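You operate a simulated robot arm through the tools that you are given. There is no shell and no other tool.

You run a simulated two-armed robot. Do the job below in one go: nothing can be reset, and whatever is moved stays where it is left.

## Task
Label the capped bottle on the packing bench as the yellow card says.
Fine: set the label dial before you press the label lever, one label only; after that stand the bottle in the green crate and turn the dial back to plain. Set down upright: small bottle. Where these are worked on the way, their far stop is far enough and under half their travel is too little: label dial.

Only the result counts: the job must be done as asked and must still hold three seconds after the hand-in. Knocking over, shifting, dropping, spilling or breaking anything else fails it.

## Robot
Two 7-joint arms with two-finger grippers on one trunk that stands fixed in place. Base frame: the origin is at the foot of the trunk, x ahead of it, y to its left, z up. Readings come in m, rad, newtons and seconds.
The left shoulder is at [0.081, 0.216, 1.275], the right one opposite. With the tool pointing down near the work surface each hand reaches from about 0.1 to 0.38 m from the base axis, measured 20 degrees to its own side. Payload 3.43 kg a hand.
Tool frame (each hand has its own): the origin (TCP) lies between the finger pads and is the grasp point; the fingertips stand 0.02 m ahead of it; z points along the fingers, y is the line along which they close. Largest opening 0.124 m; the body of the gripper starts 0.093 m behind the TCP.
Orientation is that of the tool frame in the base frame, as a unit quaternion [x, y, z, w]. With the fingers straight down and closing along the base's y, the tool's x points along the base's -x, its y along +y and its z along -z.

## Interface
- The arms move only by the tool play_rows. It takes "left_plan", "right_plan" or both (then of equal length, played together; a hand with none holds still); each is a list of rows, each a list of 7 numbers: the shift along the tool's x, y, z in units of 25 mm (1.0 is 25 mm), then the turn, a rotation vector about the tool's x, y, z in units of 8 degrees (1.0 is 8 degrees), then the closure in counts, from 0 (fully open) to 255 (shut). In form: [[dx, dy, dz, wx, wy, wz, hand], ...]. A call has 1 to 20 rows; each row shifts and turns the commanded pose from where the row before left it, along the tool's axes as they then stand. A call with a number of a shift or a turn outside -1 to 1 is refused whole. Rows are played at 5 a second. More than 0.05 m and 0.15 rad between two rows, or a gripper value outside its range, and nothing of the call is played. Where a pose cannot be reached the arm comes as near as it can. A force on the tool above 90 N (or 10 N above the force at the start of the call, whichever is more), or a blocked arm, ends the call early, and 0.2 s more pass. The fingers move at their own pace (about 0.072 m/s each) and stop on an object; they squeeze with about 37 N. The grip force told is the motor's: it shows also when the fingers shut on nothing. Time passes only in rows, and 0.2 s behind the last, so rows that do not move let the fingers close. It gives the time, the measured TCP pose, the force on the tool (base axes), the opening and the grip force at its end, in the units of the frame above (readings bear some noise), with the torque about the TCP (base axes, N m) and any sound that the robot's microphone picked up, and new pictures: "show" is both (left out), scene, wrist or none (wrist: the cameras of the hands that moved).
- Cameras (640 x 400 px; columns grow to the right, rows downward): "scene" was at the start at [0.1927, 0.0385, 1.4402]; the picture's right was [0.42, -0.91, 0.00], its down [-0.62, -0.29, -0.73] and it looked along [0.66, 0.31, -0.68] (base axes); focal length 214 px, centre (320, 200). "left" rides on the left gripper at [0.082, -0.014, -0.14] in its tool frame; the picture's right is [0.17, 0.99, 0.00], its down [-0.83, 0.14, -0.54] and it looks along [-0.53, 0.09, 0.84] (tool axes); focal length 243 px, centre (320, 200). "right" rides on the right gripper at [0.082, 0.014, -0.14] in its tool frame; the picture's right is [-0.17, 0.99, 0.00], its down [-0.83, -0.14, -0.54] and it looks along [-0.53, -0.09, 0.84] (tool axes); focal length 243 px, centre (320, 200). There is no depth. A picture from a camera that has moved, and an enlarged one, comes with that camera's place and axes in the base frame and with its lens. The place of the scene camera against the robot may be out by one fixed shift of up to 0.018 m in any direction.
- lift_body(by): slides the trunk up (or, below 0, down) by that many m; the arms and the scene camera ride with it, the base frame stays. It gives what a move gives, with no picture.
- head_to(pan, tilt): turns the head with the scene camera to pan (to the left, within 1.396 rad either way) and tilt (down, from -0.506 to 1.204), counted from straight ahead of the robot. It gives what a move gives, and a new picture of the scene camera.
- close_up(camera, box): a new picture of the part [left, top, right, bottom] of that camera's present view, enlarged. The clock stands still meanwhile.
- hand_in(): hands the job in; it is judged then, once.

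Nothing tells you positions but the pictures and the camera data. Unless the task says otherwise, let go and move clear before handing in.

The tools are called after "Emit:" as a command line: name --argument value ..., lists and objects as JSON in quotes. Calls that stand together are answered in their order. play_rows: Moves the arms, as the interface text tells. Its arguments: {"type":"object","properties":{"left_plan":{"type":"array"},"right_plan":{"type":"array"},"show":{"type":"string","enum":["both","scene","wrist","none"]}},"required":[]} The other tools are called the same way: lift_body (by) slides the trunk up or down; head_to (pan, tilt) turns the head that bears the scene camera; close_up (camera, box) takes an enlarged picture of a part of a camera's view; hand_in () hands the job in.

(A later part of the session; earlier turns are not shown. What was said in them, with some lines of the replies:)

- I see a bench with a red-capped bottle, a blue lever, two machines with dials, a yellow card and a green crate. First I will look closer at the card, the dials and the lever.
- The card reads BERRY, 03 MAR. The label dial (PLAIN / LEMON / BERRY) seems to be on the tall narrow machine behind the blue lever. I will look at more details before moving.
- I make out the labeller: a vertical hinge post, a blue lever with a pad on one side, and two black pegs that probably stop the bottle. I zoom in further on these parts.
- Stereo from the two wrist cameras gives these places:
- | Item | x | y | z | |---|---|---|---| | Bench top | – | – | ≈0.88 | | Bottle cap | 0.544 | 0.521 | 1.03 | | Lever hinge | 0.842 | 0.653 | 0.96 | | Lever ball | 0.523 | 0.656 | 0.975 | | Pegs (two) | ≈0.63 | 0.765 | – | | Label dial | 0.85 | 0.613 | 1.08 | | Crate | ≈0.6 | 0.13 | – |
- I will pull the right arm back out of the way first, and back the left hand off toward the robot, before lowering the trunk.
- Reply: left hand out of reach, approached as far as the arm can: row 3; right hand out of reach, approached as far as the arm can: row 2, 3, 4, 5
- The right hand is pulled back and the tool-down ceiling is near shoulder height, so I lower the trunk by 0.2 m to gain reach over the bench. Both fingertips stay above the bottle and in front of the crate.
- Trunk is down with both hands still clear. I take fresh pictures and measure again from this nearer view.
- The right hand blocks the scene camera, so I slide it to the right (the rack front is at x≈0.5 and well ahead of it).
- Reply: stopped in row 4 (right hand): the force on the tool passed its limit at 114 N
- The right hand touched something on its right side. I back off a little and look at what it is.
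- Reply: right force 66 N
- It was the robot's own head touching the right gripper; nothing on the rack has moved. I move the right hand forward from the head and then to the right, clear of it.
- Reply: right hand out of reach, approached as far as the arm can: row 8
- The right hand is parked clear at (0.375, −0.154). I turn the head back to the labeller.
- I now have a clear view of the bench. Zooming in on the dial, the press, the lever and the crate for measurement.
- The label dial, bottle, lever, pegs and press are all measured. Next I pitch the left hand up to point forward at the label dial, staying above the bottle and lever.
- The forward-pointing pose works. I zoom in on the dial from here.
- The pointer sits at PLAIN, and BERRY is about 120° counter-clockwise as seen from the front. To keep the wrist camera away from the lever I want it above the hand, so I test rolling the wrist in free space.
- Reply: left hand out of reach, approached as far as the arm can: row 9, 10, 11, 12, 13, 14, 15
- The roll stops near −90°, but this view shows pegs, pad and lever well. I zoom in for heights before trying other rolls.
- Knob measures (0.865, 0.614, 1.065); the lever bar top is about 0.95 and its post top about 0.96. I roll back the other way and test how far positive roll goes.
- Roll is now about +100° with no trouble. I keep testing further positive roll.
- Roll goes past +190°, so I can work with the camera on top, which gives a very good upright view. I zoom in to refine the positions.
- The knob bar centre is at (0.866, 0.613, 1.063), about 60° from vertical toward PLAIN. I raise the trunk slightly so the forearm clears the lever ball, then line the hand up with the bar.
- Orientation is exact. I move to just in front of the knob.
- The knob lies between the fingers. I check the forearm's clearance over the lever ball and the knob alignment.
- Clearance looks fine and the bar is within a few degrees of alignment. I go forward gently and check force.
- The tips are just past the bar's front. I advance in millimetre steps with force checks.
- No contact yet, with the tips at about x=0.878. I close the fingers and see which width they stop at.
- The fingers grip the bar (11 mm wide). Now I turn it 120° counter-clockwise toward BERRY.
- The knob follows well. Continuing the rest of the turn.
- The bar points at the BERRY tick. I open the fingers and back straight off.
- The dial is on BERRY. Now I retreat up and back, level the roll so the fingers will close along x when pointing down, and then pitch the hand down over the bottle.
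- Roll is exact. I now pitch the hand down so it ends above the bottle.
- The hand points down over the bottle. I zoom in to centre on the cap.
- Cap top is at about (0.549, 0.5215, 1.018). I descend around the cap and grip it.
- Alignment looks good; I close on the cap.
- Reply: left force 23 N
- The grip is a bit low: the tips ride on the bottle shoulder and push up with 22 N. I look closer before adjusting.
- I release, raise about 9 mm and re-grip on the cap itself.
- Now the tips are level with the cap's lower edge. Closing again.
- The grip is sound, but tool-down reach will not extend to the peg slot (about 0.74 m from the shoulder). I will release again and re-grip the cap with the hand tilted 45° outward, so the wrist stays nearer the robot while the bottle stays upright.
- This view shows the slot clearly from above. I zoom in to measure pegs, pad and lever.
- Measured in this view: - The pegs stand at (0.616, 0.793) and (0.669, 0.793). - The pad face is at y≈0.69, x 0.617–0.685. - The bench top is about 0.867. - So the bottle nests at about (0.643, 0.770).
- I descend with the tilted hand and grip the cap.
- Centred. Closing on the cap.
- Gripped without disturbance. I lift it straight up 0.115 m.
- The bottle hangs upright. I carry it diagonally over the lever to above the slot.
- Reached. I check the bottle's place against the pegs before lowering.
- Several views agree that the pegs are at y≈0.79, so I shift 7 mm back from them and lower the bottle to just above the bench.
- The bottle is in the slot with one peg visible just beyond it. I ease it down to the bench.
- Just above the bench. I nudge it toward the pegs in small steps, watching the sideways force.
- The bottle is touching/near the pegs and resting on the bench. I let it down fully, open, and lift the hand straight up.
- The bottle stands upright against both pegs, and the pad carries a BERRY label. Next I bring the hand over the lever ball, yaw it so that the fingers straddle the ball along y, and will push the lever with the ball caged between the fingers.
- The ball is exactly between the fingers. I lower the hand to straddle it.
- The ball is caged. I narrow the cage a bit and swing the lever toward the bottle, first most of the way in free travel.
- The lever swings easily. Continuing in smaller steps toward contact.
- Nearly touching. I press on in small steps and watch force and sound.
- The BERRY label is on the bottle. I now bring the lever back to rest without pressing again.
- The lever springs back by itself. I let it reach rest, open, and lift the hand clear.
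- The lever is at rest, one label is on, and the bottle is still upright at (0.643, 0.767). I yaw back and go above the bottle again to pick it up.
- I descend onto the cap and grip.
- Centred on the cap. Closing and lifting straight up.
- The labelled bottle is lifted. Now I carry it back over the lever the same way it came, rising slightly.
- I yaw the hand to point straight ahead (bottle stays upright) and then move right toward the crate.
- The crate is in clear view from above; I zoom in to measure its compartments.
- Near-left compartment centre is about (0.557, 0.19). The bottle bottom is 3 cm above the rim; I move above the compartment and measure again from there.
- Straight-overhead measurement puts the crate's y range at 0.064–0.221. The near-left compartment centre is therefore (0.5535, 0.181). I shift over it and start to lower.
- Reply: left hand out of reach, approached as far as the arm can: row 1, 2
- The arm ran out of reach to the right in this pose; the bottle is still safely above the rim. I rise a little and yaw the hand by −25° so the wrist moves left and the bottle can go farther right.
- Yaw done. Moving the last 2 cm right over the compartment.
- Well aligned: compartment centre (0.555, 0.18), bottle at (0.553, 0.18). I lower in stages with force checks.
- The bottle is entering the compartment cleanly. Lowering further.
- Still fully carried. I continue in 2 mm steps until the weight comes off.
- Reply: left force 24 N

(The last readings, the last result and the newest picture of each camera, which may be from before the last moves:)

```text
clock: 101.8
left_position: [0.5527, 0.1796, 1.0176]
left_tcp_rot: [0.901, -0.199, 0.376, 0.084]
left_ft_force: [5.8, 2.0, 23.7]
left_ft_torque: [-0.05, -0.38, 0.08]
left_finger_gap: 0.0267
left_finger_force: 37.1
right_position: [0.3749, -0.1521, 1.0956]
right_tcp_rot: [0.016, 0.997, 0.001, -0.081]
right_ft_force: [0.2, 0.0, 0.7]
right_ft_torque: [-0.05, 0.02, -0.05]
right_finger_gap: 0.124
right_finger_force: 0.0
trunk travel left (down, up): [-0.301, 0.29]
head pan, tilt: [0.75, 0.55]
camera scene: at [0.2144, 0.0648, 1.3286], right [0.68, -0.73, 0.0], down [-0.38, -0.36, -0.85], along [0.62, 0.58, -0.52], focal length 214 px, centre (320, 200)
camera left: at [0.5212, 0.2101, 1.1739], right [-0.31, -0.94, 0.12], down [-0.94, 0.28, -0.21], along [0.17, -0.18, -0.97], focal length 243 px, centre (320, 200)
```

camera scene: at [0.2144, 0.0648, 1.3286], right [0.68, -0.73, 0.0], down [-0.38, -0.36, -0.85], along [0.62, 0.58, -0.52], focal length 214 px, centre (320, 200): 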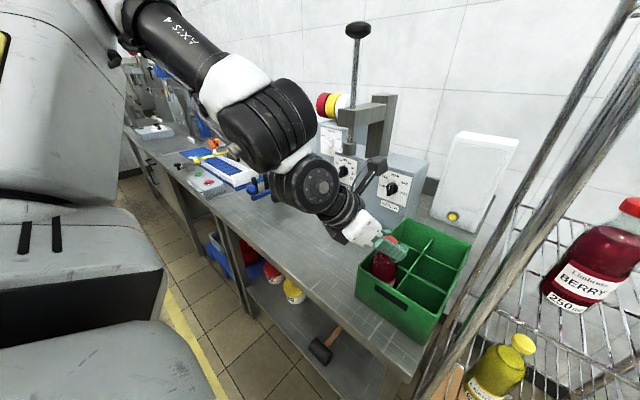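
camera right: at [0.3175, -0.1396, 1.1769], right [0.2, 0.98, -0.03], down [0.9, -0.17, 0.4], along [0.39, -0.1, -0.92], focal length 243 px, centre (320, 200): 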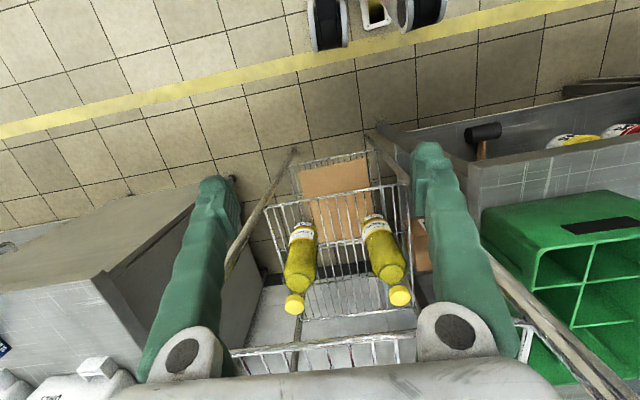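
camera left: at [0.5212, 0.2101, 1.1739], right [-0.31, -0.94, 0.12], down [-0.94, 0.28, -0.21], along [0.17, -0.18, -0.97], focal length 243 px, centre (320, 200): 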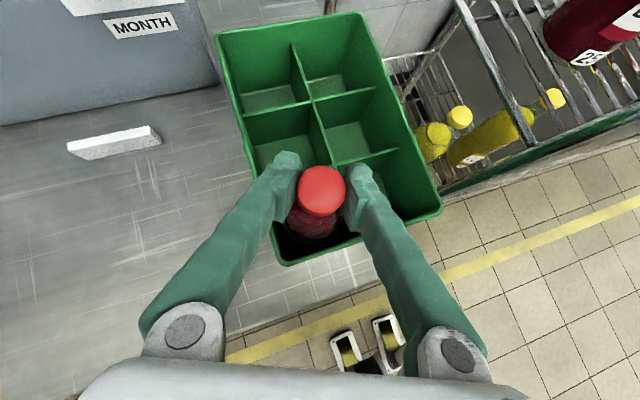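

The bottle stands on the crate floor. I relieve the pressure, open the fingers, and rise straight up.

Emit:
play_rows --left_plan '[[0.07, 0, -0.07, 0, 0, 0, 255], [0, 0, 0, 0, 0, 0, 255], [0, 0, 0, 0, 0, 0, 220], [0, 0, 0, 0, 0, 0, 190], [0, 0, 0, 0, 0, 0, 160], [0, 0, 0, 0, 0, 0, 130], [0, 0, 0, 0, 0, 0, 130], [0.3, 0, -0.3, 0, 0, 0, 130], [0.6, 0, -0.6, 0, 0, 0, 130], [0.7, 0, -0.7, 0, 0, 0, 130], [0.7, 0, -0.7, 0, 0, 0, 130], [0.7, 0, -0.7, 0, 0, 0, 130]]'

Emit:
close_up --camera "scene" --box '[320, 140, 500, 340]'

Emit:
close_up --camera "left" --box '[210, 90, 450, 290]'

```text
clock: 104.4
left_position: [0.5516, 0.1824, 1.1239]
left_tcp_rot: [0.902, -0.2, 0.374, 0.084]
left_ft_force: [-0.3, 0.9, -0.5]
left_ft_torque: [0.02, -0.01, 0.0]
left_finger_gap: 0.0609
left_finger_force: 0.0
right_position: [0.3745, -0.1529, 1.0947]
right_tcp_rot: [0.016, 0.997, 0.0, -0.081]
right_ft_force: [0.5, 0.2, -0.2]
right_ft_torque: [0.01, -0.05, 0.0]
right_finger_gap: 0.1241
right_finger_force: 0.2
trunk travel left (down, up): [-0.301, 0.29]
head pan, tilt: [0.75, 0.55]
camera scene: at [0.2149, 0.0648, 1.3285], right [0.68, -0.73, 0.0], down [-0.38, -0.36, -0.85], along [0.62, 0.58, -0.52], focal length 214 px, centre (320, 200)
camera left: at [0.5207, 0.2118, 1.2819], right [-0.31, -0.94, 0.12], down [-0.94, 0.28, -0.21], along [0.16, -0.18, -0.97], focal length 243 px, centre (320, 200)
```

scene: 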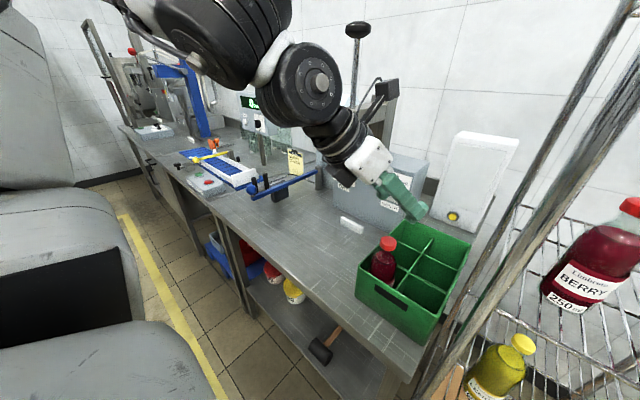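
left: 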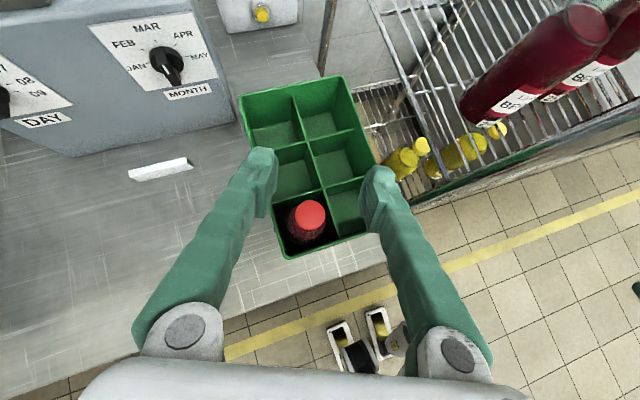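

```text
2.00 times, centred on (410, 240) of scene
camera zoom: at [0.2149, 0.0648, 1.3285], right [0.68, -0.73, 0.0], down [-0.38, -0.36, -0.85], along [0.62, 0.58, -0.52], focal length 429 px, centre (140, 120)
```

zoom: 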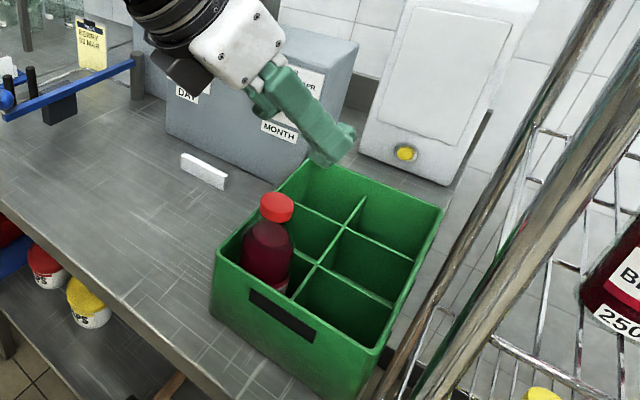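

```text
2.00 times, centred on (330, 190) of left
camera zoom: at [0.5207, 0.2118, 1.2819], right [-0.31, -0.94, 0.12], down [-0.94, 0.28, -0.21], along [0.16, -0.18, -0.97], focal length 485 px, centre (300, 220)
```

zoom: 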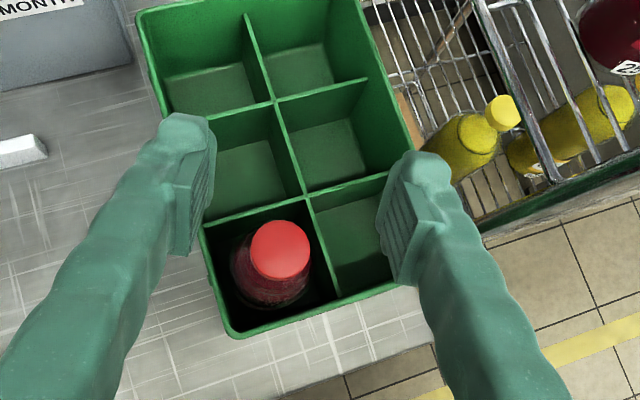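

The bottle stands upright in the crate. Now I return to the dial: move left and back, clear of the press, then yaw and raise the hand.

Emit:
play_rows --left_plan '[[-0.321, -0.821, -0.533, 0, 0, 0, 130], [-0.321, -0.821, -0.533, 0, 0, 0, 130], [-0.321, -0.821, -0.533, 0, 0, 0, 130], [-0.321, -0.821, -0.533, 0, 0, 0, 130], [-0.321, -0.821, -0.533, 0, 0, 0, 130], [-0.321, -0.821, -0.533, 0, 0, 0, 130], [-0.321, -0.821, -0.533, 0, 0, 0, 130], [-0.321, -0.821, -0.533, 0, 0, 0, 130], [0, 0, 0, 0.737, 0, -0.737, 130], [0, 0, 0, 0.737, 0, -0.737, 130], [0, 0, 0, 0.737, 0, -0.737, 130], [0.22, -0.978, 0.03, 0, 0, 0, 130], [0.22, -0.978, 0.03, 0, 0, 0, 130], [0.22, -0.978, 0.03, 0, 0, 0, 130], [0.22, -0.978, 0.03, 0, 0, 0, 130], [0.22, -0.978, 0.03, 0, 0, 0, 150], [0.22, -0.978, 0.03, 0, 0, 0, 150], [0.22, -0.978, 0.03, 0, 0, 0, 150], [0.22, -0.978, 0.03, 0, 0, 0, 150], [0.22, -0.978, 0.03, 0, 0, 0, 150]]'

```text
clock: 108.6
left_position: [0.5535, 0.5983, 1.1814]
left_tcp_rot: [0.924, 0.001, 0.383, 0.002]
left_ft_force: [0.0, 0.1, -0.3]
left_ft_torque: [-0.03, -0.02, 0.01]
left_finger_gap: 0.0512
left_finger_force: 0.1
right_position: [0.3764, -0.1532, 1.096]
right_tcp_rot: [0.017, 0.997, 0.0, -0.081]
right_ft_force: [-0.3, -0.1, -0.4]
right_ft_torque: [-0.02, 0.01, 0.0]
right_finger_gap: 0.1239
right_finger_force: 0.0
trunk travel left (down, up): [-0.301, 0.29]
head pan, tilt: [0.75, 0.55]
camera scene: at [0.2158, 0.0655, 1.3283], right [0.68, -0.73, 0.0], down [-0.38, -0.36, -0.85], along [0.62, 0.58, -0.52], focal length 214 px, centre (320, 200)
camera left: at [0.5128, 0.6134, 1.339], right [0.12, -0.99, 0.12], down [-0.97, -0.14, -0.21], along [0.22, -0.09, -0.97], focal length 243 px, centre (320, 200)
```

scene: 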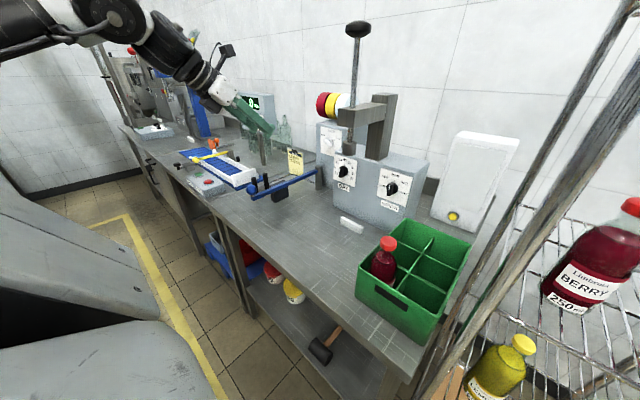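
left: 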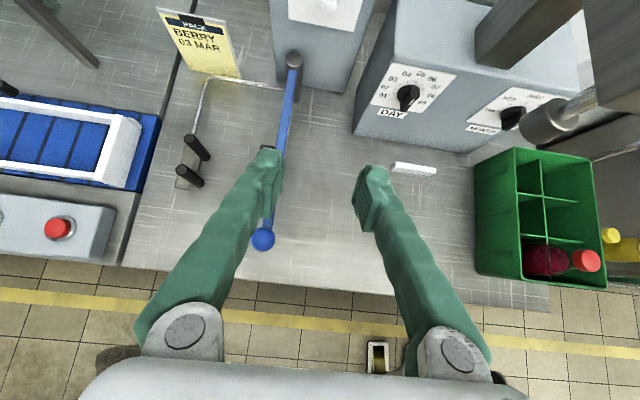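

Clear. I pitch the hand up to horizontal and roll it to match the bar's BERRY angle.

Emit:
play_rows --left_plan '[[0, 0, 0, 0, 1, 0, 150], [0, 0, 0, 0, 1, 0, 150], [0, 0, 0, 0, 1, 0, 150], [0, 0, 0, 0, 1, 0, 150], [0, 0, 0, 0, 1, 0, 150], [0, 0, 0, 0, 0.625, 0, 150], [0, 0, 0, 0, 0, -1, 150], [0, 0, 0, 0, 0, -1, 150], [0, 0, 0, 0, 0, -1, 150], [0, 0, 0, 0, 0, -1, 150], [0, 0, 0, 0, 0, -1, 150], [0, 0, 0, 0, 0, -1, 150], [0, 0, 0, 0, 0, -1, 150], [0, 0, 0, 0, 0, -0.5, 150], [0, 0, 0, 0, 0, 0, 150]]' --show "wrist"

```text
clock: 111.8
left_position: [0.5518, 0.5994, 1.1826]
left_tcp_rot: [0.611, 0.356, 0.612, 0.354]
left_ft_force: [0.1, 0.3, 0.3]
left_ft_torque: [0.01, 0.01, -0.04]
left_finger_gap: 0.0511
left_finger_force: 0.1
right_position: [0.3752, -0.1536, 1.096]
right_tcp_rot: [0.016, 0.997, 0.001, -0.081]
right_ft_force: [-0.1, 0.6, -0.5]
right_ft_torque: [-0.01, -0.02, 0.0]
right_finger_gap: 0.124
right_finger_force: 0.1
trunk travel left (down, up): [-0.301, 0.29]
head pan, tilt: [0.75, 0.55]
camera left: at [0.4125, 0.678, 1.2114], right [0.0, -0.35, 0.94], down [-0.54, -0.79, -0.29], along [0.84, -0.5, -0.19], focal length 243 px, centre (320, 200)
```

left: 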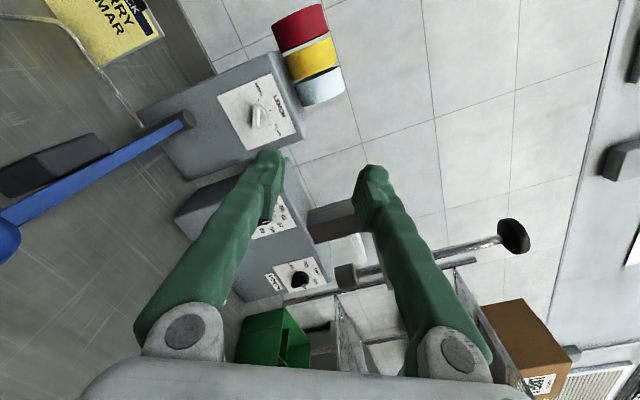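

Orientation is right. I approach the knob again along the same line as before.

Emit:
play_rows --left_plan '[[-0.165, -0.399, 0.903, 0, 0, 0.15, 150], [-0.165, -0.399, 0.903, 0, 0, 0, 150], [-0.165, -0.399, 0.903, 0, 0, 0, 150], [-0.165, -0.399, 0.903, 0, 0, 0, 150], [-0.165, -0.399, 0.903, 0, 0, 0, 150], [-0.165, -0.399, 0.903, 0, 0, 0, 150], [-0.165, -0.399, 0.903, 0, 0, 0, 150], [-0.165, -0.399, 0.903, 0, 0, 0, 150], [-0.165, -0.399, 0.903, 0, 0, 0, 150], [-0.165, -0.399, 0.903, 0, 0, 0, 150], [-0.165, -0.399, 0.903, 0, 0, 0, 150], [0, 0, 0, 0, 0, 0, 150]]'

Emit:
close_up --camera "left" --box '[230, 60, 420, 220]'

Emit:
close_up --camera "scene" --box '[200, 110, 370, 220]'

```text
clock: 114.4
left_position: [0.8009, 0.6167, 1.066]
left_tcp_rot: [0.615, 0.347, 0.617, 0.347]
left_ft_force: [-0.3, -0.6, 0.3]
left_ft_torque: [0.06, -0.02, 0.01]
left_finger_gap: 0.0511
left_finger_force: 0.2
right_position: [0.3748, -0.1529, 1.0963]
right_tcp_rot: [0.017, 0.997, 0.001, -0.081]
right_ft_force: [0.4, -0.2, -0.6]
right_ft_torque: [-0.02, -0.03, 0.0]
right_finger_gap: 0.1239
right_finger_force: 0.0
trunk travel left (down, up): [-0.301, 0.29]
head pan, tilt: [0.75, 0.55]
camera scene: at [0.2149, 0.0649, 1.3285], right [0.68, -0.73, 0.0], down [-0.38, -0.36, -0.85], along [0.62, 0.58, -0.52], focal length 214 px, centre (320, 200)
camera left: at [0.6609, 0.6945, 1.096], right [0.0, -0.37, 0.93], down [-0.54, -0.78, -0.31], along [0.84, -0.5, -0.2], focal length 243 px, centre (320, 200)
```

scene: 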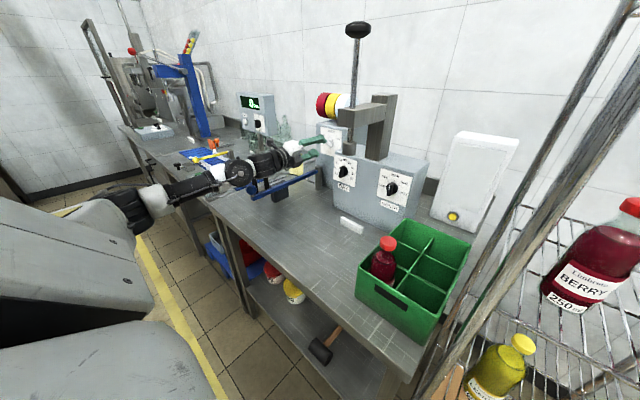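
left: 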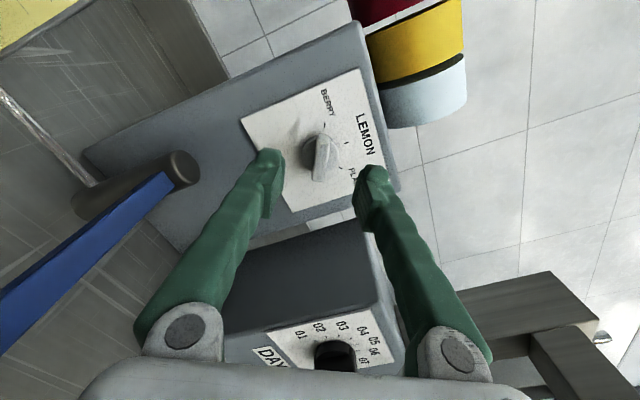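

```text
2.50 times, centred on (325, 140) of left
camera zoom: at [0.6609, 0.6945, 1.096], right [0.0, -0.37, 0.93], down [-0.54, -0.78, -0.31], along [0.84, -0.5, -0.2], focal length 606 px, centre (308, 350)
```

zoom: 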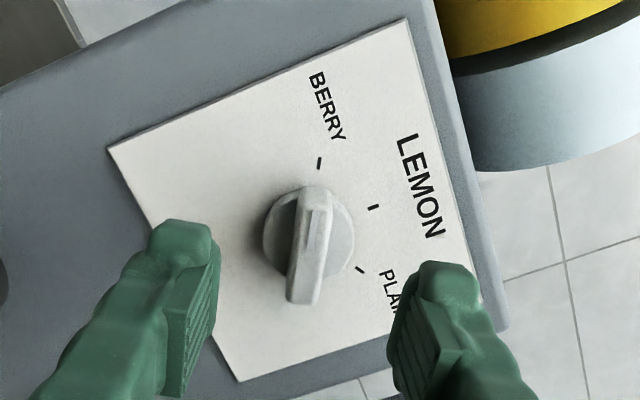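

```text
3.64 times, centred on (285, 165) of scene
camera zoom: at [0.2149, 0.0649, 1.3285], right [0.68, -0.73, 0.0], down [-0.38, -0.36, -0.85], along [0.62, 0.58, -0.52], focal length 780 px, centre (447, 327)
```

zoom: 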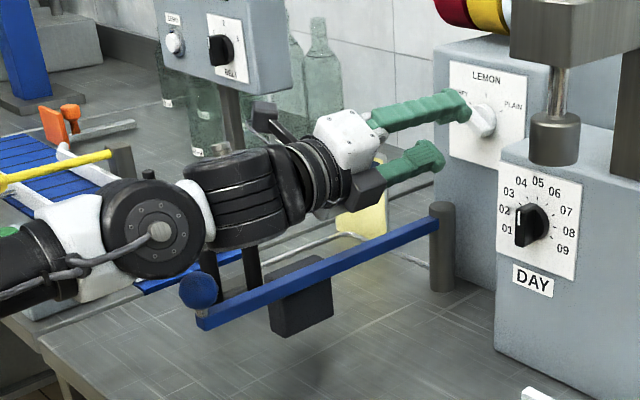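

The bar is centred between the fingers. I advance to the same depth as before and grip.

Emit:
play_rows --left_plan '[[-0.14, 0, 0.8, 0, 0, 0, 150], [0, 0, 0.8, 0, 0, 0, 150], [0, 0, 0.5, 0, 0, 0, 150], [0, 0, 0.16, 0, 0, 0, 150], [0, 0, 0, 0, 0, 0, 200], [0, 0, 0, 0, 0, 0, 255], [0, 0, 0, 0, 0, 0, 255], [0, 0, 0, 0, 0, 0, 255]]' --show "wrist"

Emit:
close_up --camera "left" --box '[230, 60, 420, 220]'

```text
clock: 116.2
left_position: [0.857, 0.6137, 1.0643]
left_tcp_rot: [0.615, 0.347, 0.617, 0.348]
left_ft_force: [5.9, -0.4, 6.1]
left_ft_torque: [-0.01, 0.06, -0.2]
left_finger_gap: 0.0108
left_finger_force: 44.5
right_position: [0.3759, -0.1529, 1.0955]
right_tcp_rot: [0.017, 0.996, 0.001, -0.082]
right_ft_force: [-0.4, 0.1, -0.5]
right_ft_torque: [0.03, 0.0, 0.03]
right_finger_gap: 0.1239
right_finger_force: 0.1
trunk travel left (down, up): [-0.301, 0.29]
head pan, tilt: [0.75, 0.55]
camera left: at [0.7177, 0.6914, 1.0946], right [0.0, -0.37, 0.93], down [-0.54, -0.78, -0.31], along [0.84, -0.5, -0.2], focal length 243 px, centre (320, 200)
```

left: 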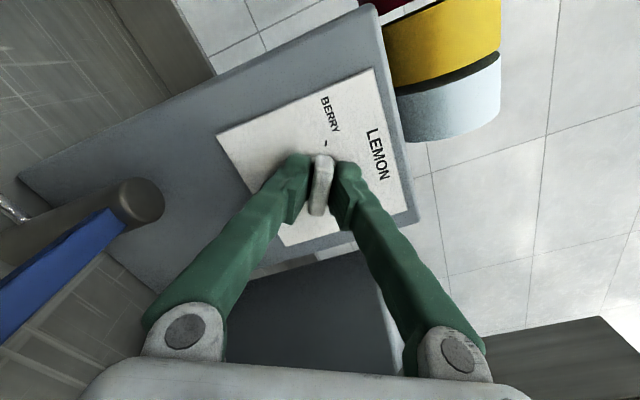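

```text
2.50 times, centred on (325, 140) of left
camera zoom: at [0.7177, 0.6914, 1.0946], right [0.0, -0.37, 0.93], down [-0.54, -0.78, -0.31], along [0.84, -0.5, -0.2], focal length 606 px, centre (308, 350)
```

zoom: 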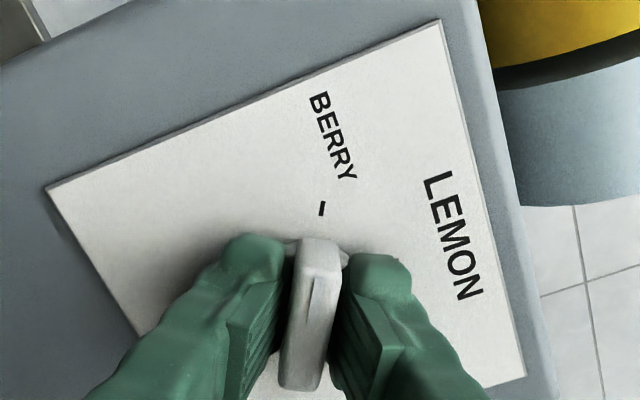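

Gripped. I turn it 120° clockwise back to PLAIN.

Emit:
play_rows --left_plan '[[0, 0, 0, 0, 0, 1, 255], [0, 0, 0, 0, 0, 1, 255], [0, 0, 0, 0, 0, 1, 255], [0, 0, 0, 0, 0, 1, 255], [0, 0, 0, 0, 0, 1, 255], [0, 0, 0, 0, 0, 1, 255], [0, 0, 0, 0, 0, 1, 255], [0, 0, 0, 0, 0, 1, 255], [0, 0, 0, 0, 0, 1, 255], [0, 0, 0, 0, 0, 1, 255], [0, 0, 0, 0, 0, 1, 255], [0, 0, 0, 0, 0, 1, 255], [0, 0, 0, 0, 0, 1, 255], [0, 0, 0, 0, 0, 1, 255], [0, 0, 0, 0, 0, 0.9, 255], [0, 0, 0, 0, 0, 0, 255]]' --show "wrist"

Emit:
close_up --camera "left" --box '[230, 60, 420, 220]'

```text
clock: 119.6
left_position: [0.8578, 0.615, 1.0649]
left_tcp_rot: [0.611, -0.354, 0.612, -0.356]
left_ft_force: [3.6, 3.3, 7.1]
left_ft_torque: [-0.15, -0.01, 0.17]
left_finger_gap: 0.0112
left_finger_force: 44.5
right_position: [0.375, -0.1542, 1.0955]
right_tcp_rot: [0.017, 0.997, 0.001, -0.081]
right_ft_force: [0.3, -0.7, -0.1]
right_ft_torque: [0.01, 0.0, -0.01]
right_finger_gap: 0.1241
right_finger_force: 0.1
trunk travel left (down, up): [-0.301, 0.29]
head pan, tilt: [0.75, 0.55]
camera left: at [0.7178, 0.5507, 1.1167], right [0.0, -0.63, -0.78], down [-0.54, 0.65, -0.53], along [0.84, 0.42, -0.34], focal length 243 px, centre (320, 200)
```

left: 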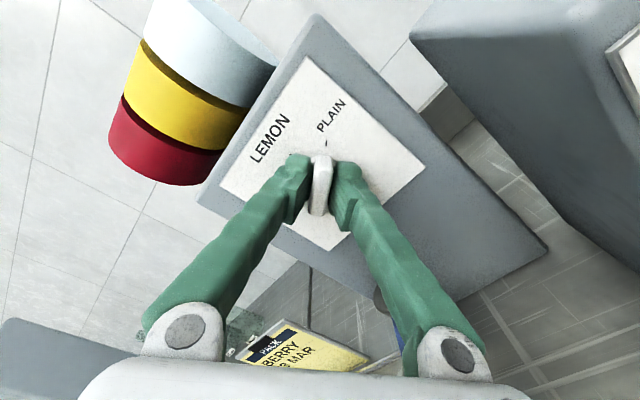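

```text
2.50 times, centred on (325, 140) of left
camera zoom: at [0.7178, 0.5507, 1.1167], right [0.0, -0.63, -0.78], down [-0.54, 0.65, -0.53], along [0.84, 0.42, -0.34], focal length 606 px, centre (308, 350)
```

zoom: 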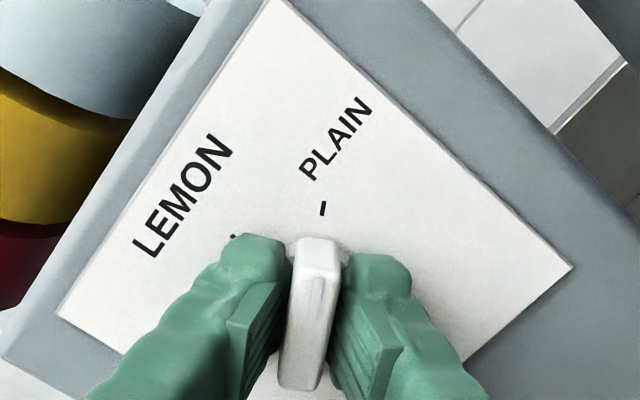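

The bar points at the PLAIN tick. I open, back straight off and check.

Emit:
play_rows --left_plan '[[0, 0, 0, 0, 0, 0, 200], [0, 0, 0, 0, 0, 0, 150], [0, 0, 0, 0, 0, 0, 150], [0, 0, -0.8, 0, 0, 0, 150], [0, 0, -1, 0, 0, 0, 150], [0, 0, -1, 0, 0, 0, 150]]' --show "wrist"

Emit:
close_up --camera "left" --box '[230, 60, 420, 220]'

```text
clock: 121.0
left_position: [0.7866, 0.6157, 1.0635]
left_tcp_rot: [0.611, -0.353, 0.612, -0.356]
left_ft_force: [0.1, -0.1, 0.3]
left_ft_torque: [-0.03, -0.03, -0.01]
left_finger_gap: 0.0513
left_finger_force: 0.1
right_position: [0.3753, -0.1535, 1.0966]
right_tcp_rot: [0.017, 0.997, 0.0, -0.082]
right_ft_force: [0.5, 0.4, -0.3]
right_ft_torque: [0.02, 0.0, 0.01]
right_finger_gap: 0.124
right_finger_force: 0.0
trunk travel left (down, up): [-0.301, 0.29]
head pan, tilt: [0.75, 0.55]
camera left: at [0.6465, 0.5508, 1.1165], right [0.0, -0.63, -0.77], down [-0.54, 0.65, -0.53], along [0.84, 0.42, -0.34], focal length 243 px, centre (320, 200)
```

left: 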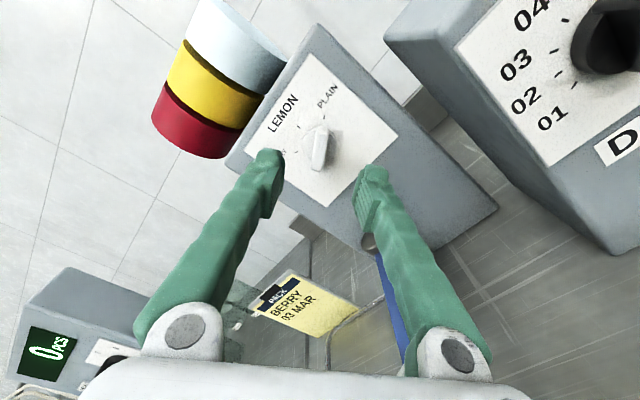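

```text
2.50 times, centred on (325, 140) of left
camera zoom: at [0.6465, 0.5508, 1.1165], right [0.0, -0.63, -0.77], down [-0.54, 0.65, -0.53], along [0.84, 0.42, -0.34], focal length 606 px, centre (308, 350)
```

zoom: 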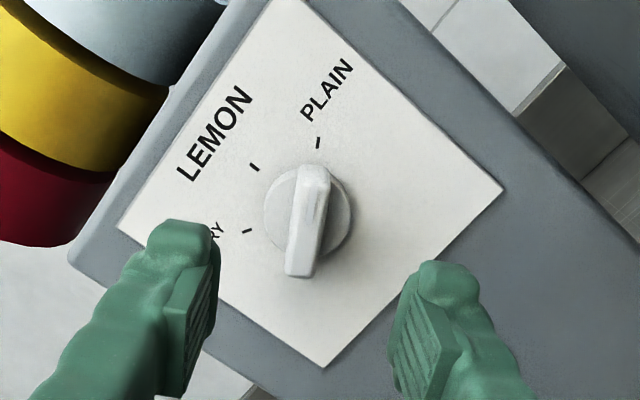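

The dial is at PLAIN. I retreat the hand up and back, clear of everything, and take a last look at the whole bench.

Emit:
play_rows --left_plan '[[0.24, -0.416, -0.9, 0, 0, 0, 150], [0.24, -0.416, -0.9, 0, 0, 0, 150], [0.24, -0.416, -0.9, 0, 0, 0, 150], [0.24, -0.416, -0.9, 0, 0, 0, 150], [0.24, -0.416, -0.9, 0, 0, 0, 150], [0.24, -0.416, -0.9, 0, 0, 0, 150], [0.24, -0.416, -0.9, 0, 0, 0, 150], [0.24, -0.416, -0.9, 0, 0, 0, 150], [0.24, -0.416, -0.9, 0, 0, 0, 150], [0.24, -0.416, -0.9, 0, 0, 0, 150], [0, 0, 0, 0, 0, 0, 150]]'

Emit:
close_up --camera "scene" --box '[200, 110, 370, 220]'

Emit:
close_up --camera "scene" --box '[320, 140, 500, 340]'

```text
clock: 123.4
left_position: [0.5634, 0.6136, 1.183]
left_tcp_rot: [0.612, -0.355, 0.611, -0.354]
left_ft_force: [0.1, 0.4, 1.3]
left_ft_torque: [0.02, 0.02, -0.01]
left_finger_gap: 0.0513
left_finger_force: 0.0
right_position: [0.3769, -0.1529, 1.0969]
right_tcp_rot: [0.016, 0.997, 0.0, -0.081]
right_ft_force: [0.6, 0.4, -0.4]
right_ft_torque: [-0.01, 0.0, 0.02]
right_finger_gap: 0.1241
right_finger_force: 0.1
trunk travel left (down, up): [-0.301, 0.29]
head pan, tilt: [0.75, 0.55]
camera scene: at [0.2163, 0.0655, 1.3282], right [0.68, -0.73, 0.0], down [-0.38, -0.36, -0.85], along [0.62, 0.58, -0.52], focal length 214 px, centre (320, 200)
camera left: at [0.423, 0.5492, 1.2358], right [0.0, -0.63, -0.77], down [-0.54, 0.65, -0.53], along [0.84, 0.42, -0.34], focal length 243 px, centre (320, 200)
```

scene: 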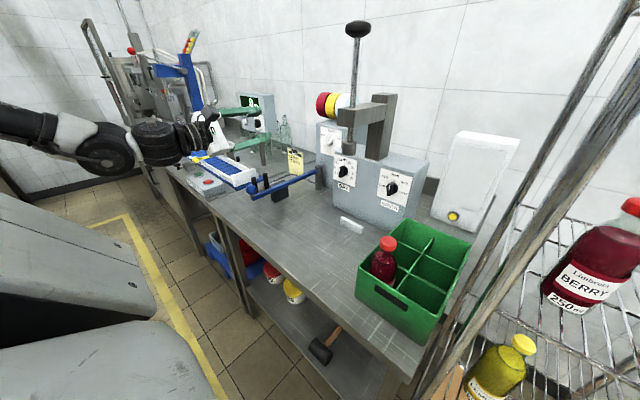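
left: 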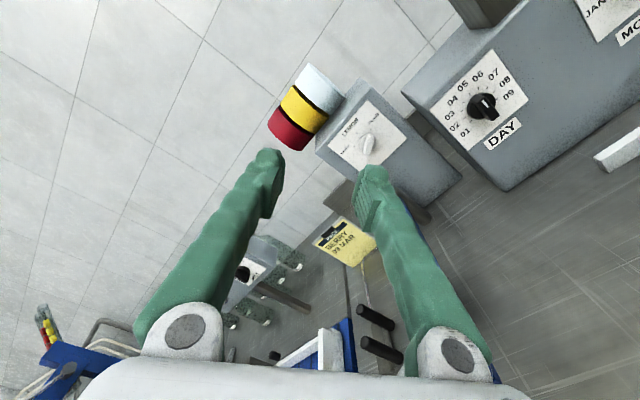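

```text
3.64 times, centred on (285, 165) of scene
camera zoom: at [0.2163, 0.0655, 1.3282], right [0.68, -0.73, 0.0], down [-0.38, -0.36, -0.85], along [0.62, 0.58, -0.52], focal length 780 px, centre (447, 327)
```

zoom: 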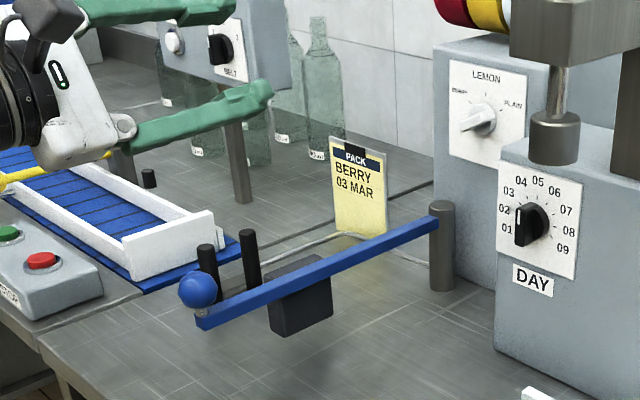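

```text
2.00 times, centred on (410, 240) of scene
camera zoom: at [0.2163, 0.0655, 1.3282], right [0.68, -0.73, 0.0], down [-0.38, -0.36, -0.85], along [0.62, 0.58, -0.52], focal length 429 px, centre (140, 120)
```

zoom: 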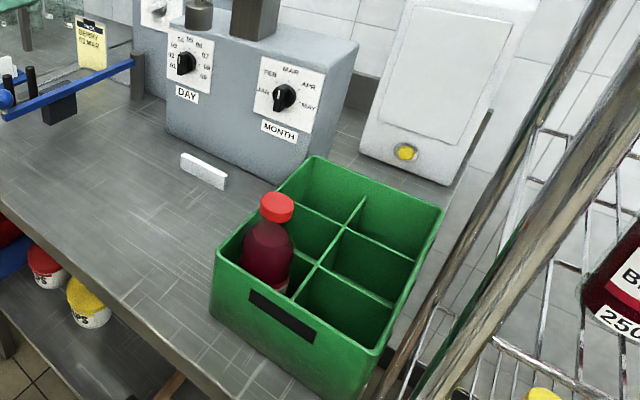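

The bottle carries one BERRY label and stands upright in the green crate. The lever is at rest, the dial is back at PLAIN, nothing else has moved and both hands are clear. I hand in the job.

Emit:
hand_in

```text
The job is handed in.
```

The capped bottle now has one BERRY label and stands upright in the near-left compartment of the green crate. I've handed the job in; the hand-in gave no verdict.

- **Dial and lever:** I set the label dial to BERRY, pressed the lever once, and then turned the dial back to PLAIN. The lever sprang back to rest.
- **Date not stamped:** The card also says 03 MAR. I took "label" to mean the label only and left the day and month dials and the press alone.
- **Self-contact:** Early on, the right gripper bumped the robot's own head while I was moving it aside. Nothing on the bench or rack moved.

Both hands were open and clear of everything at hand-in.
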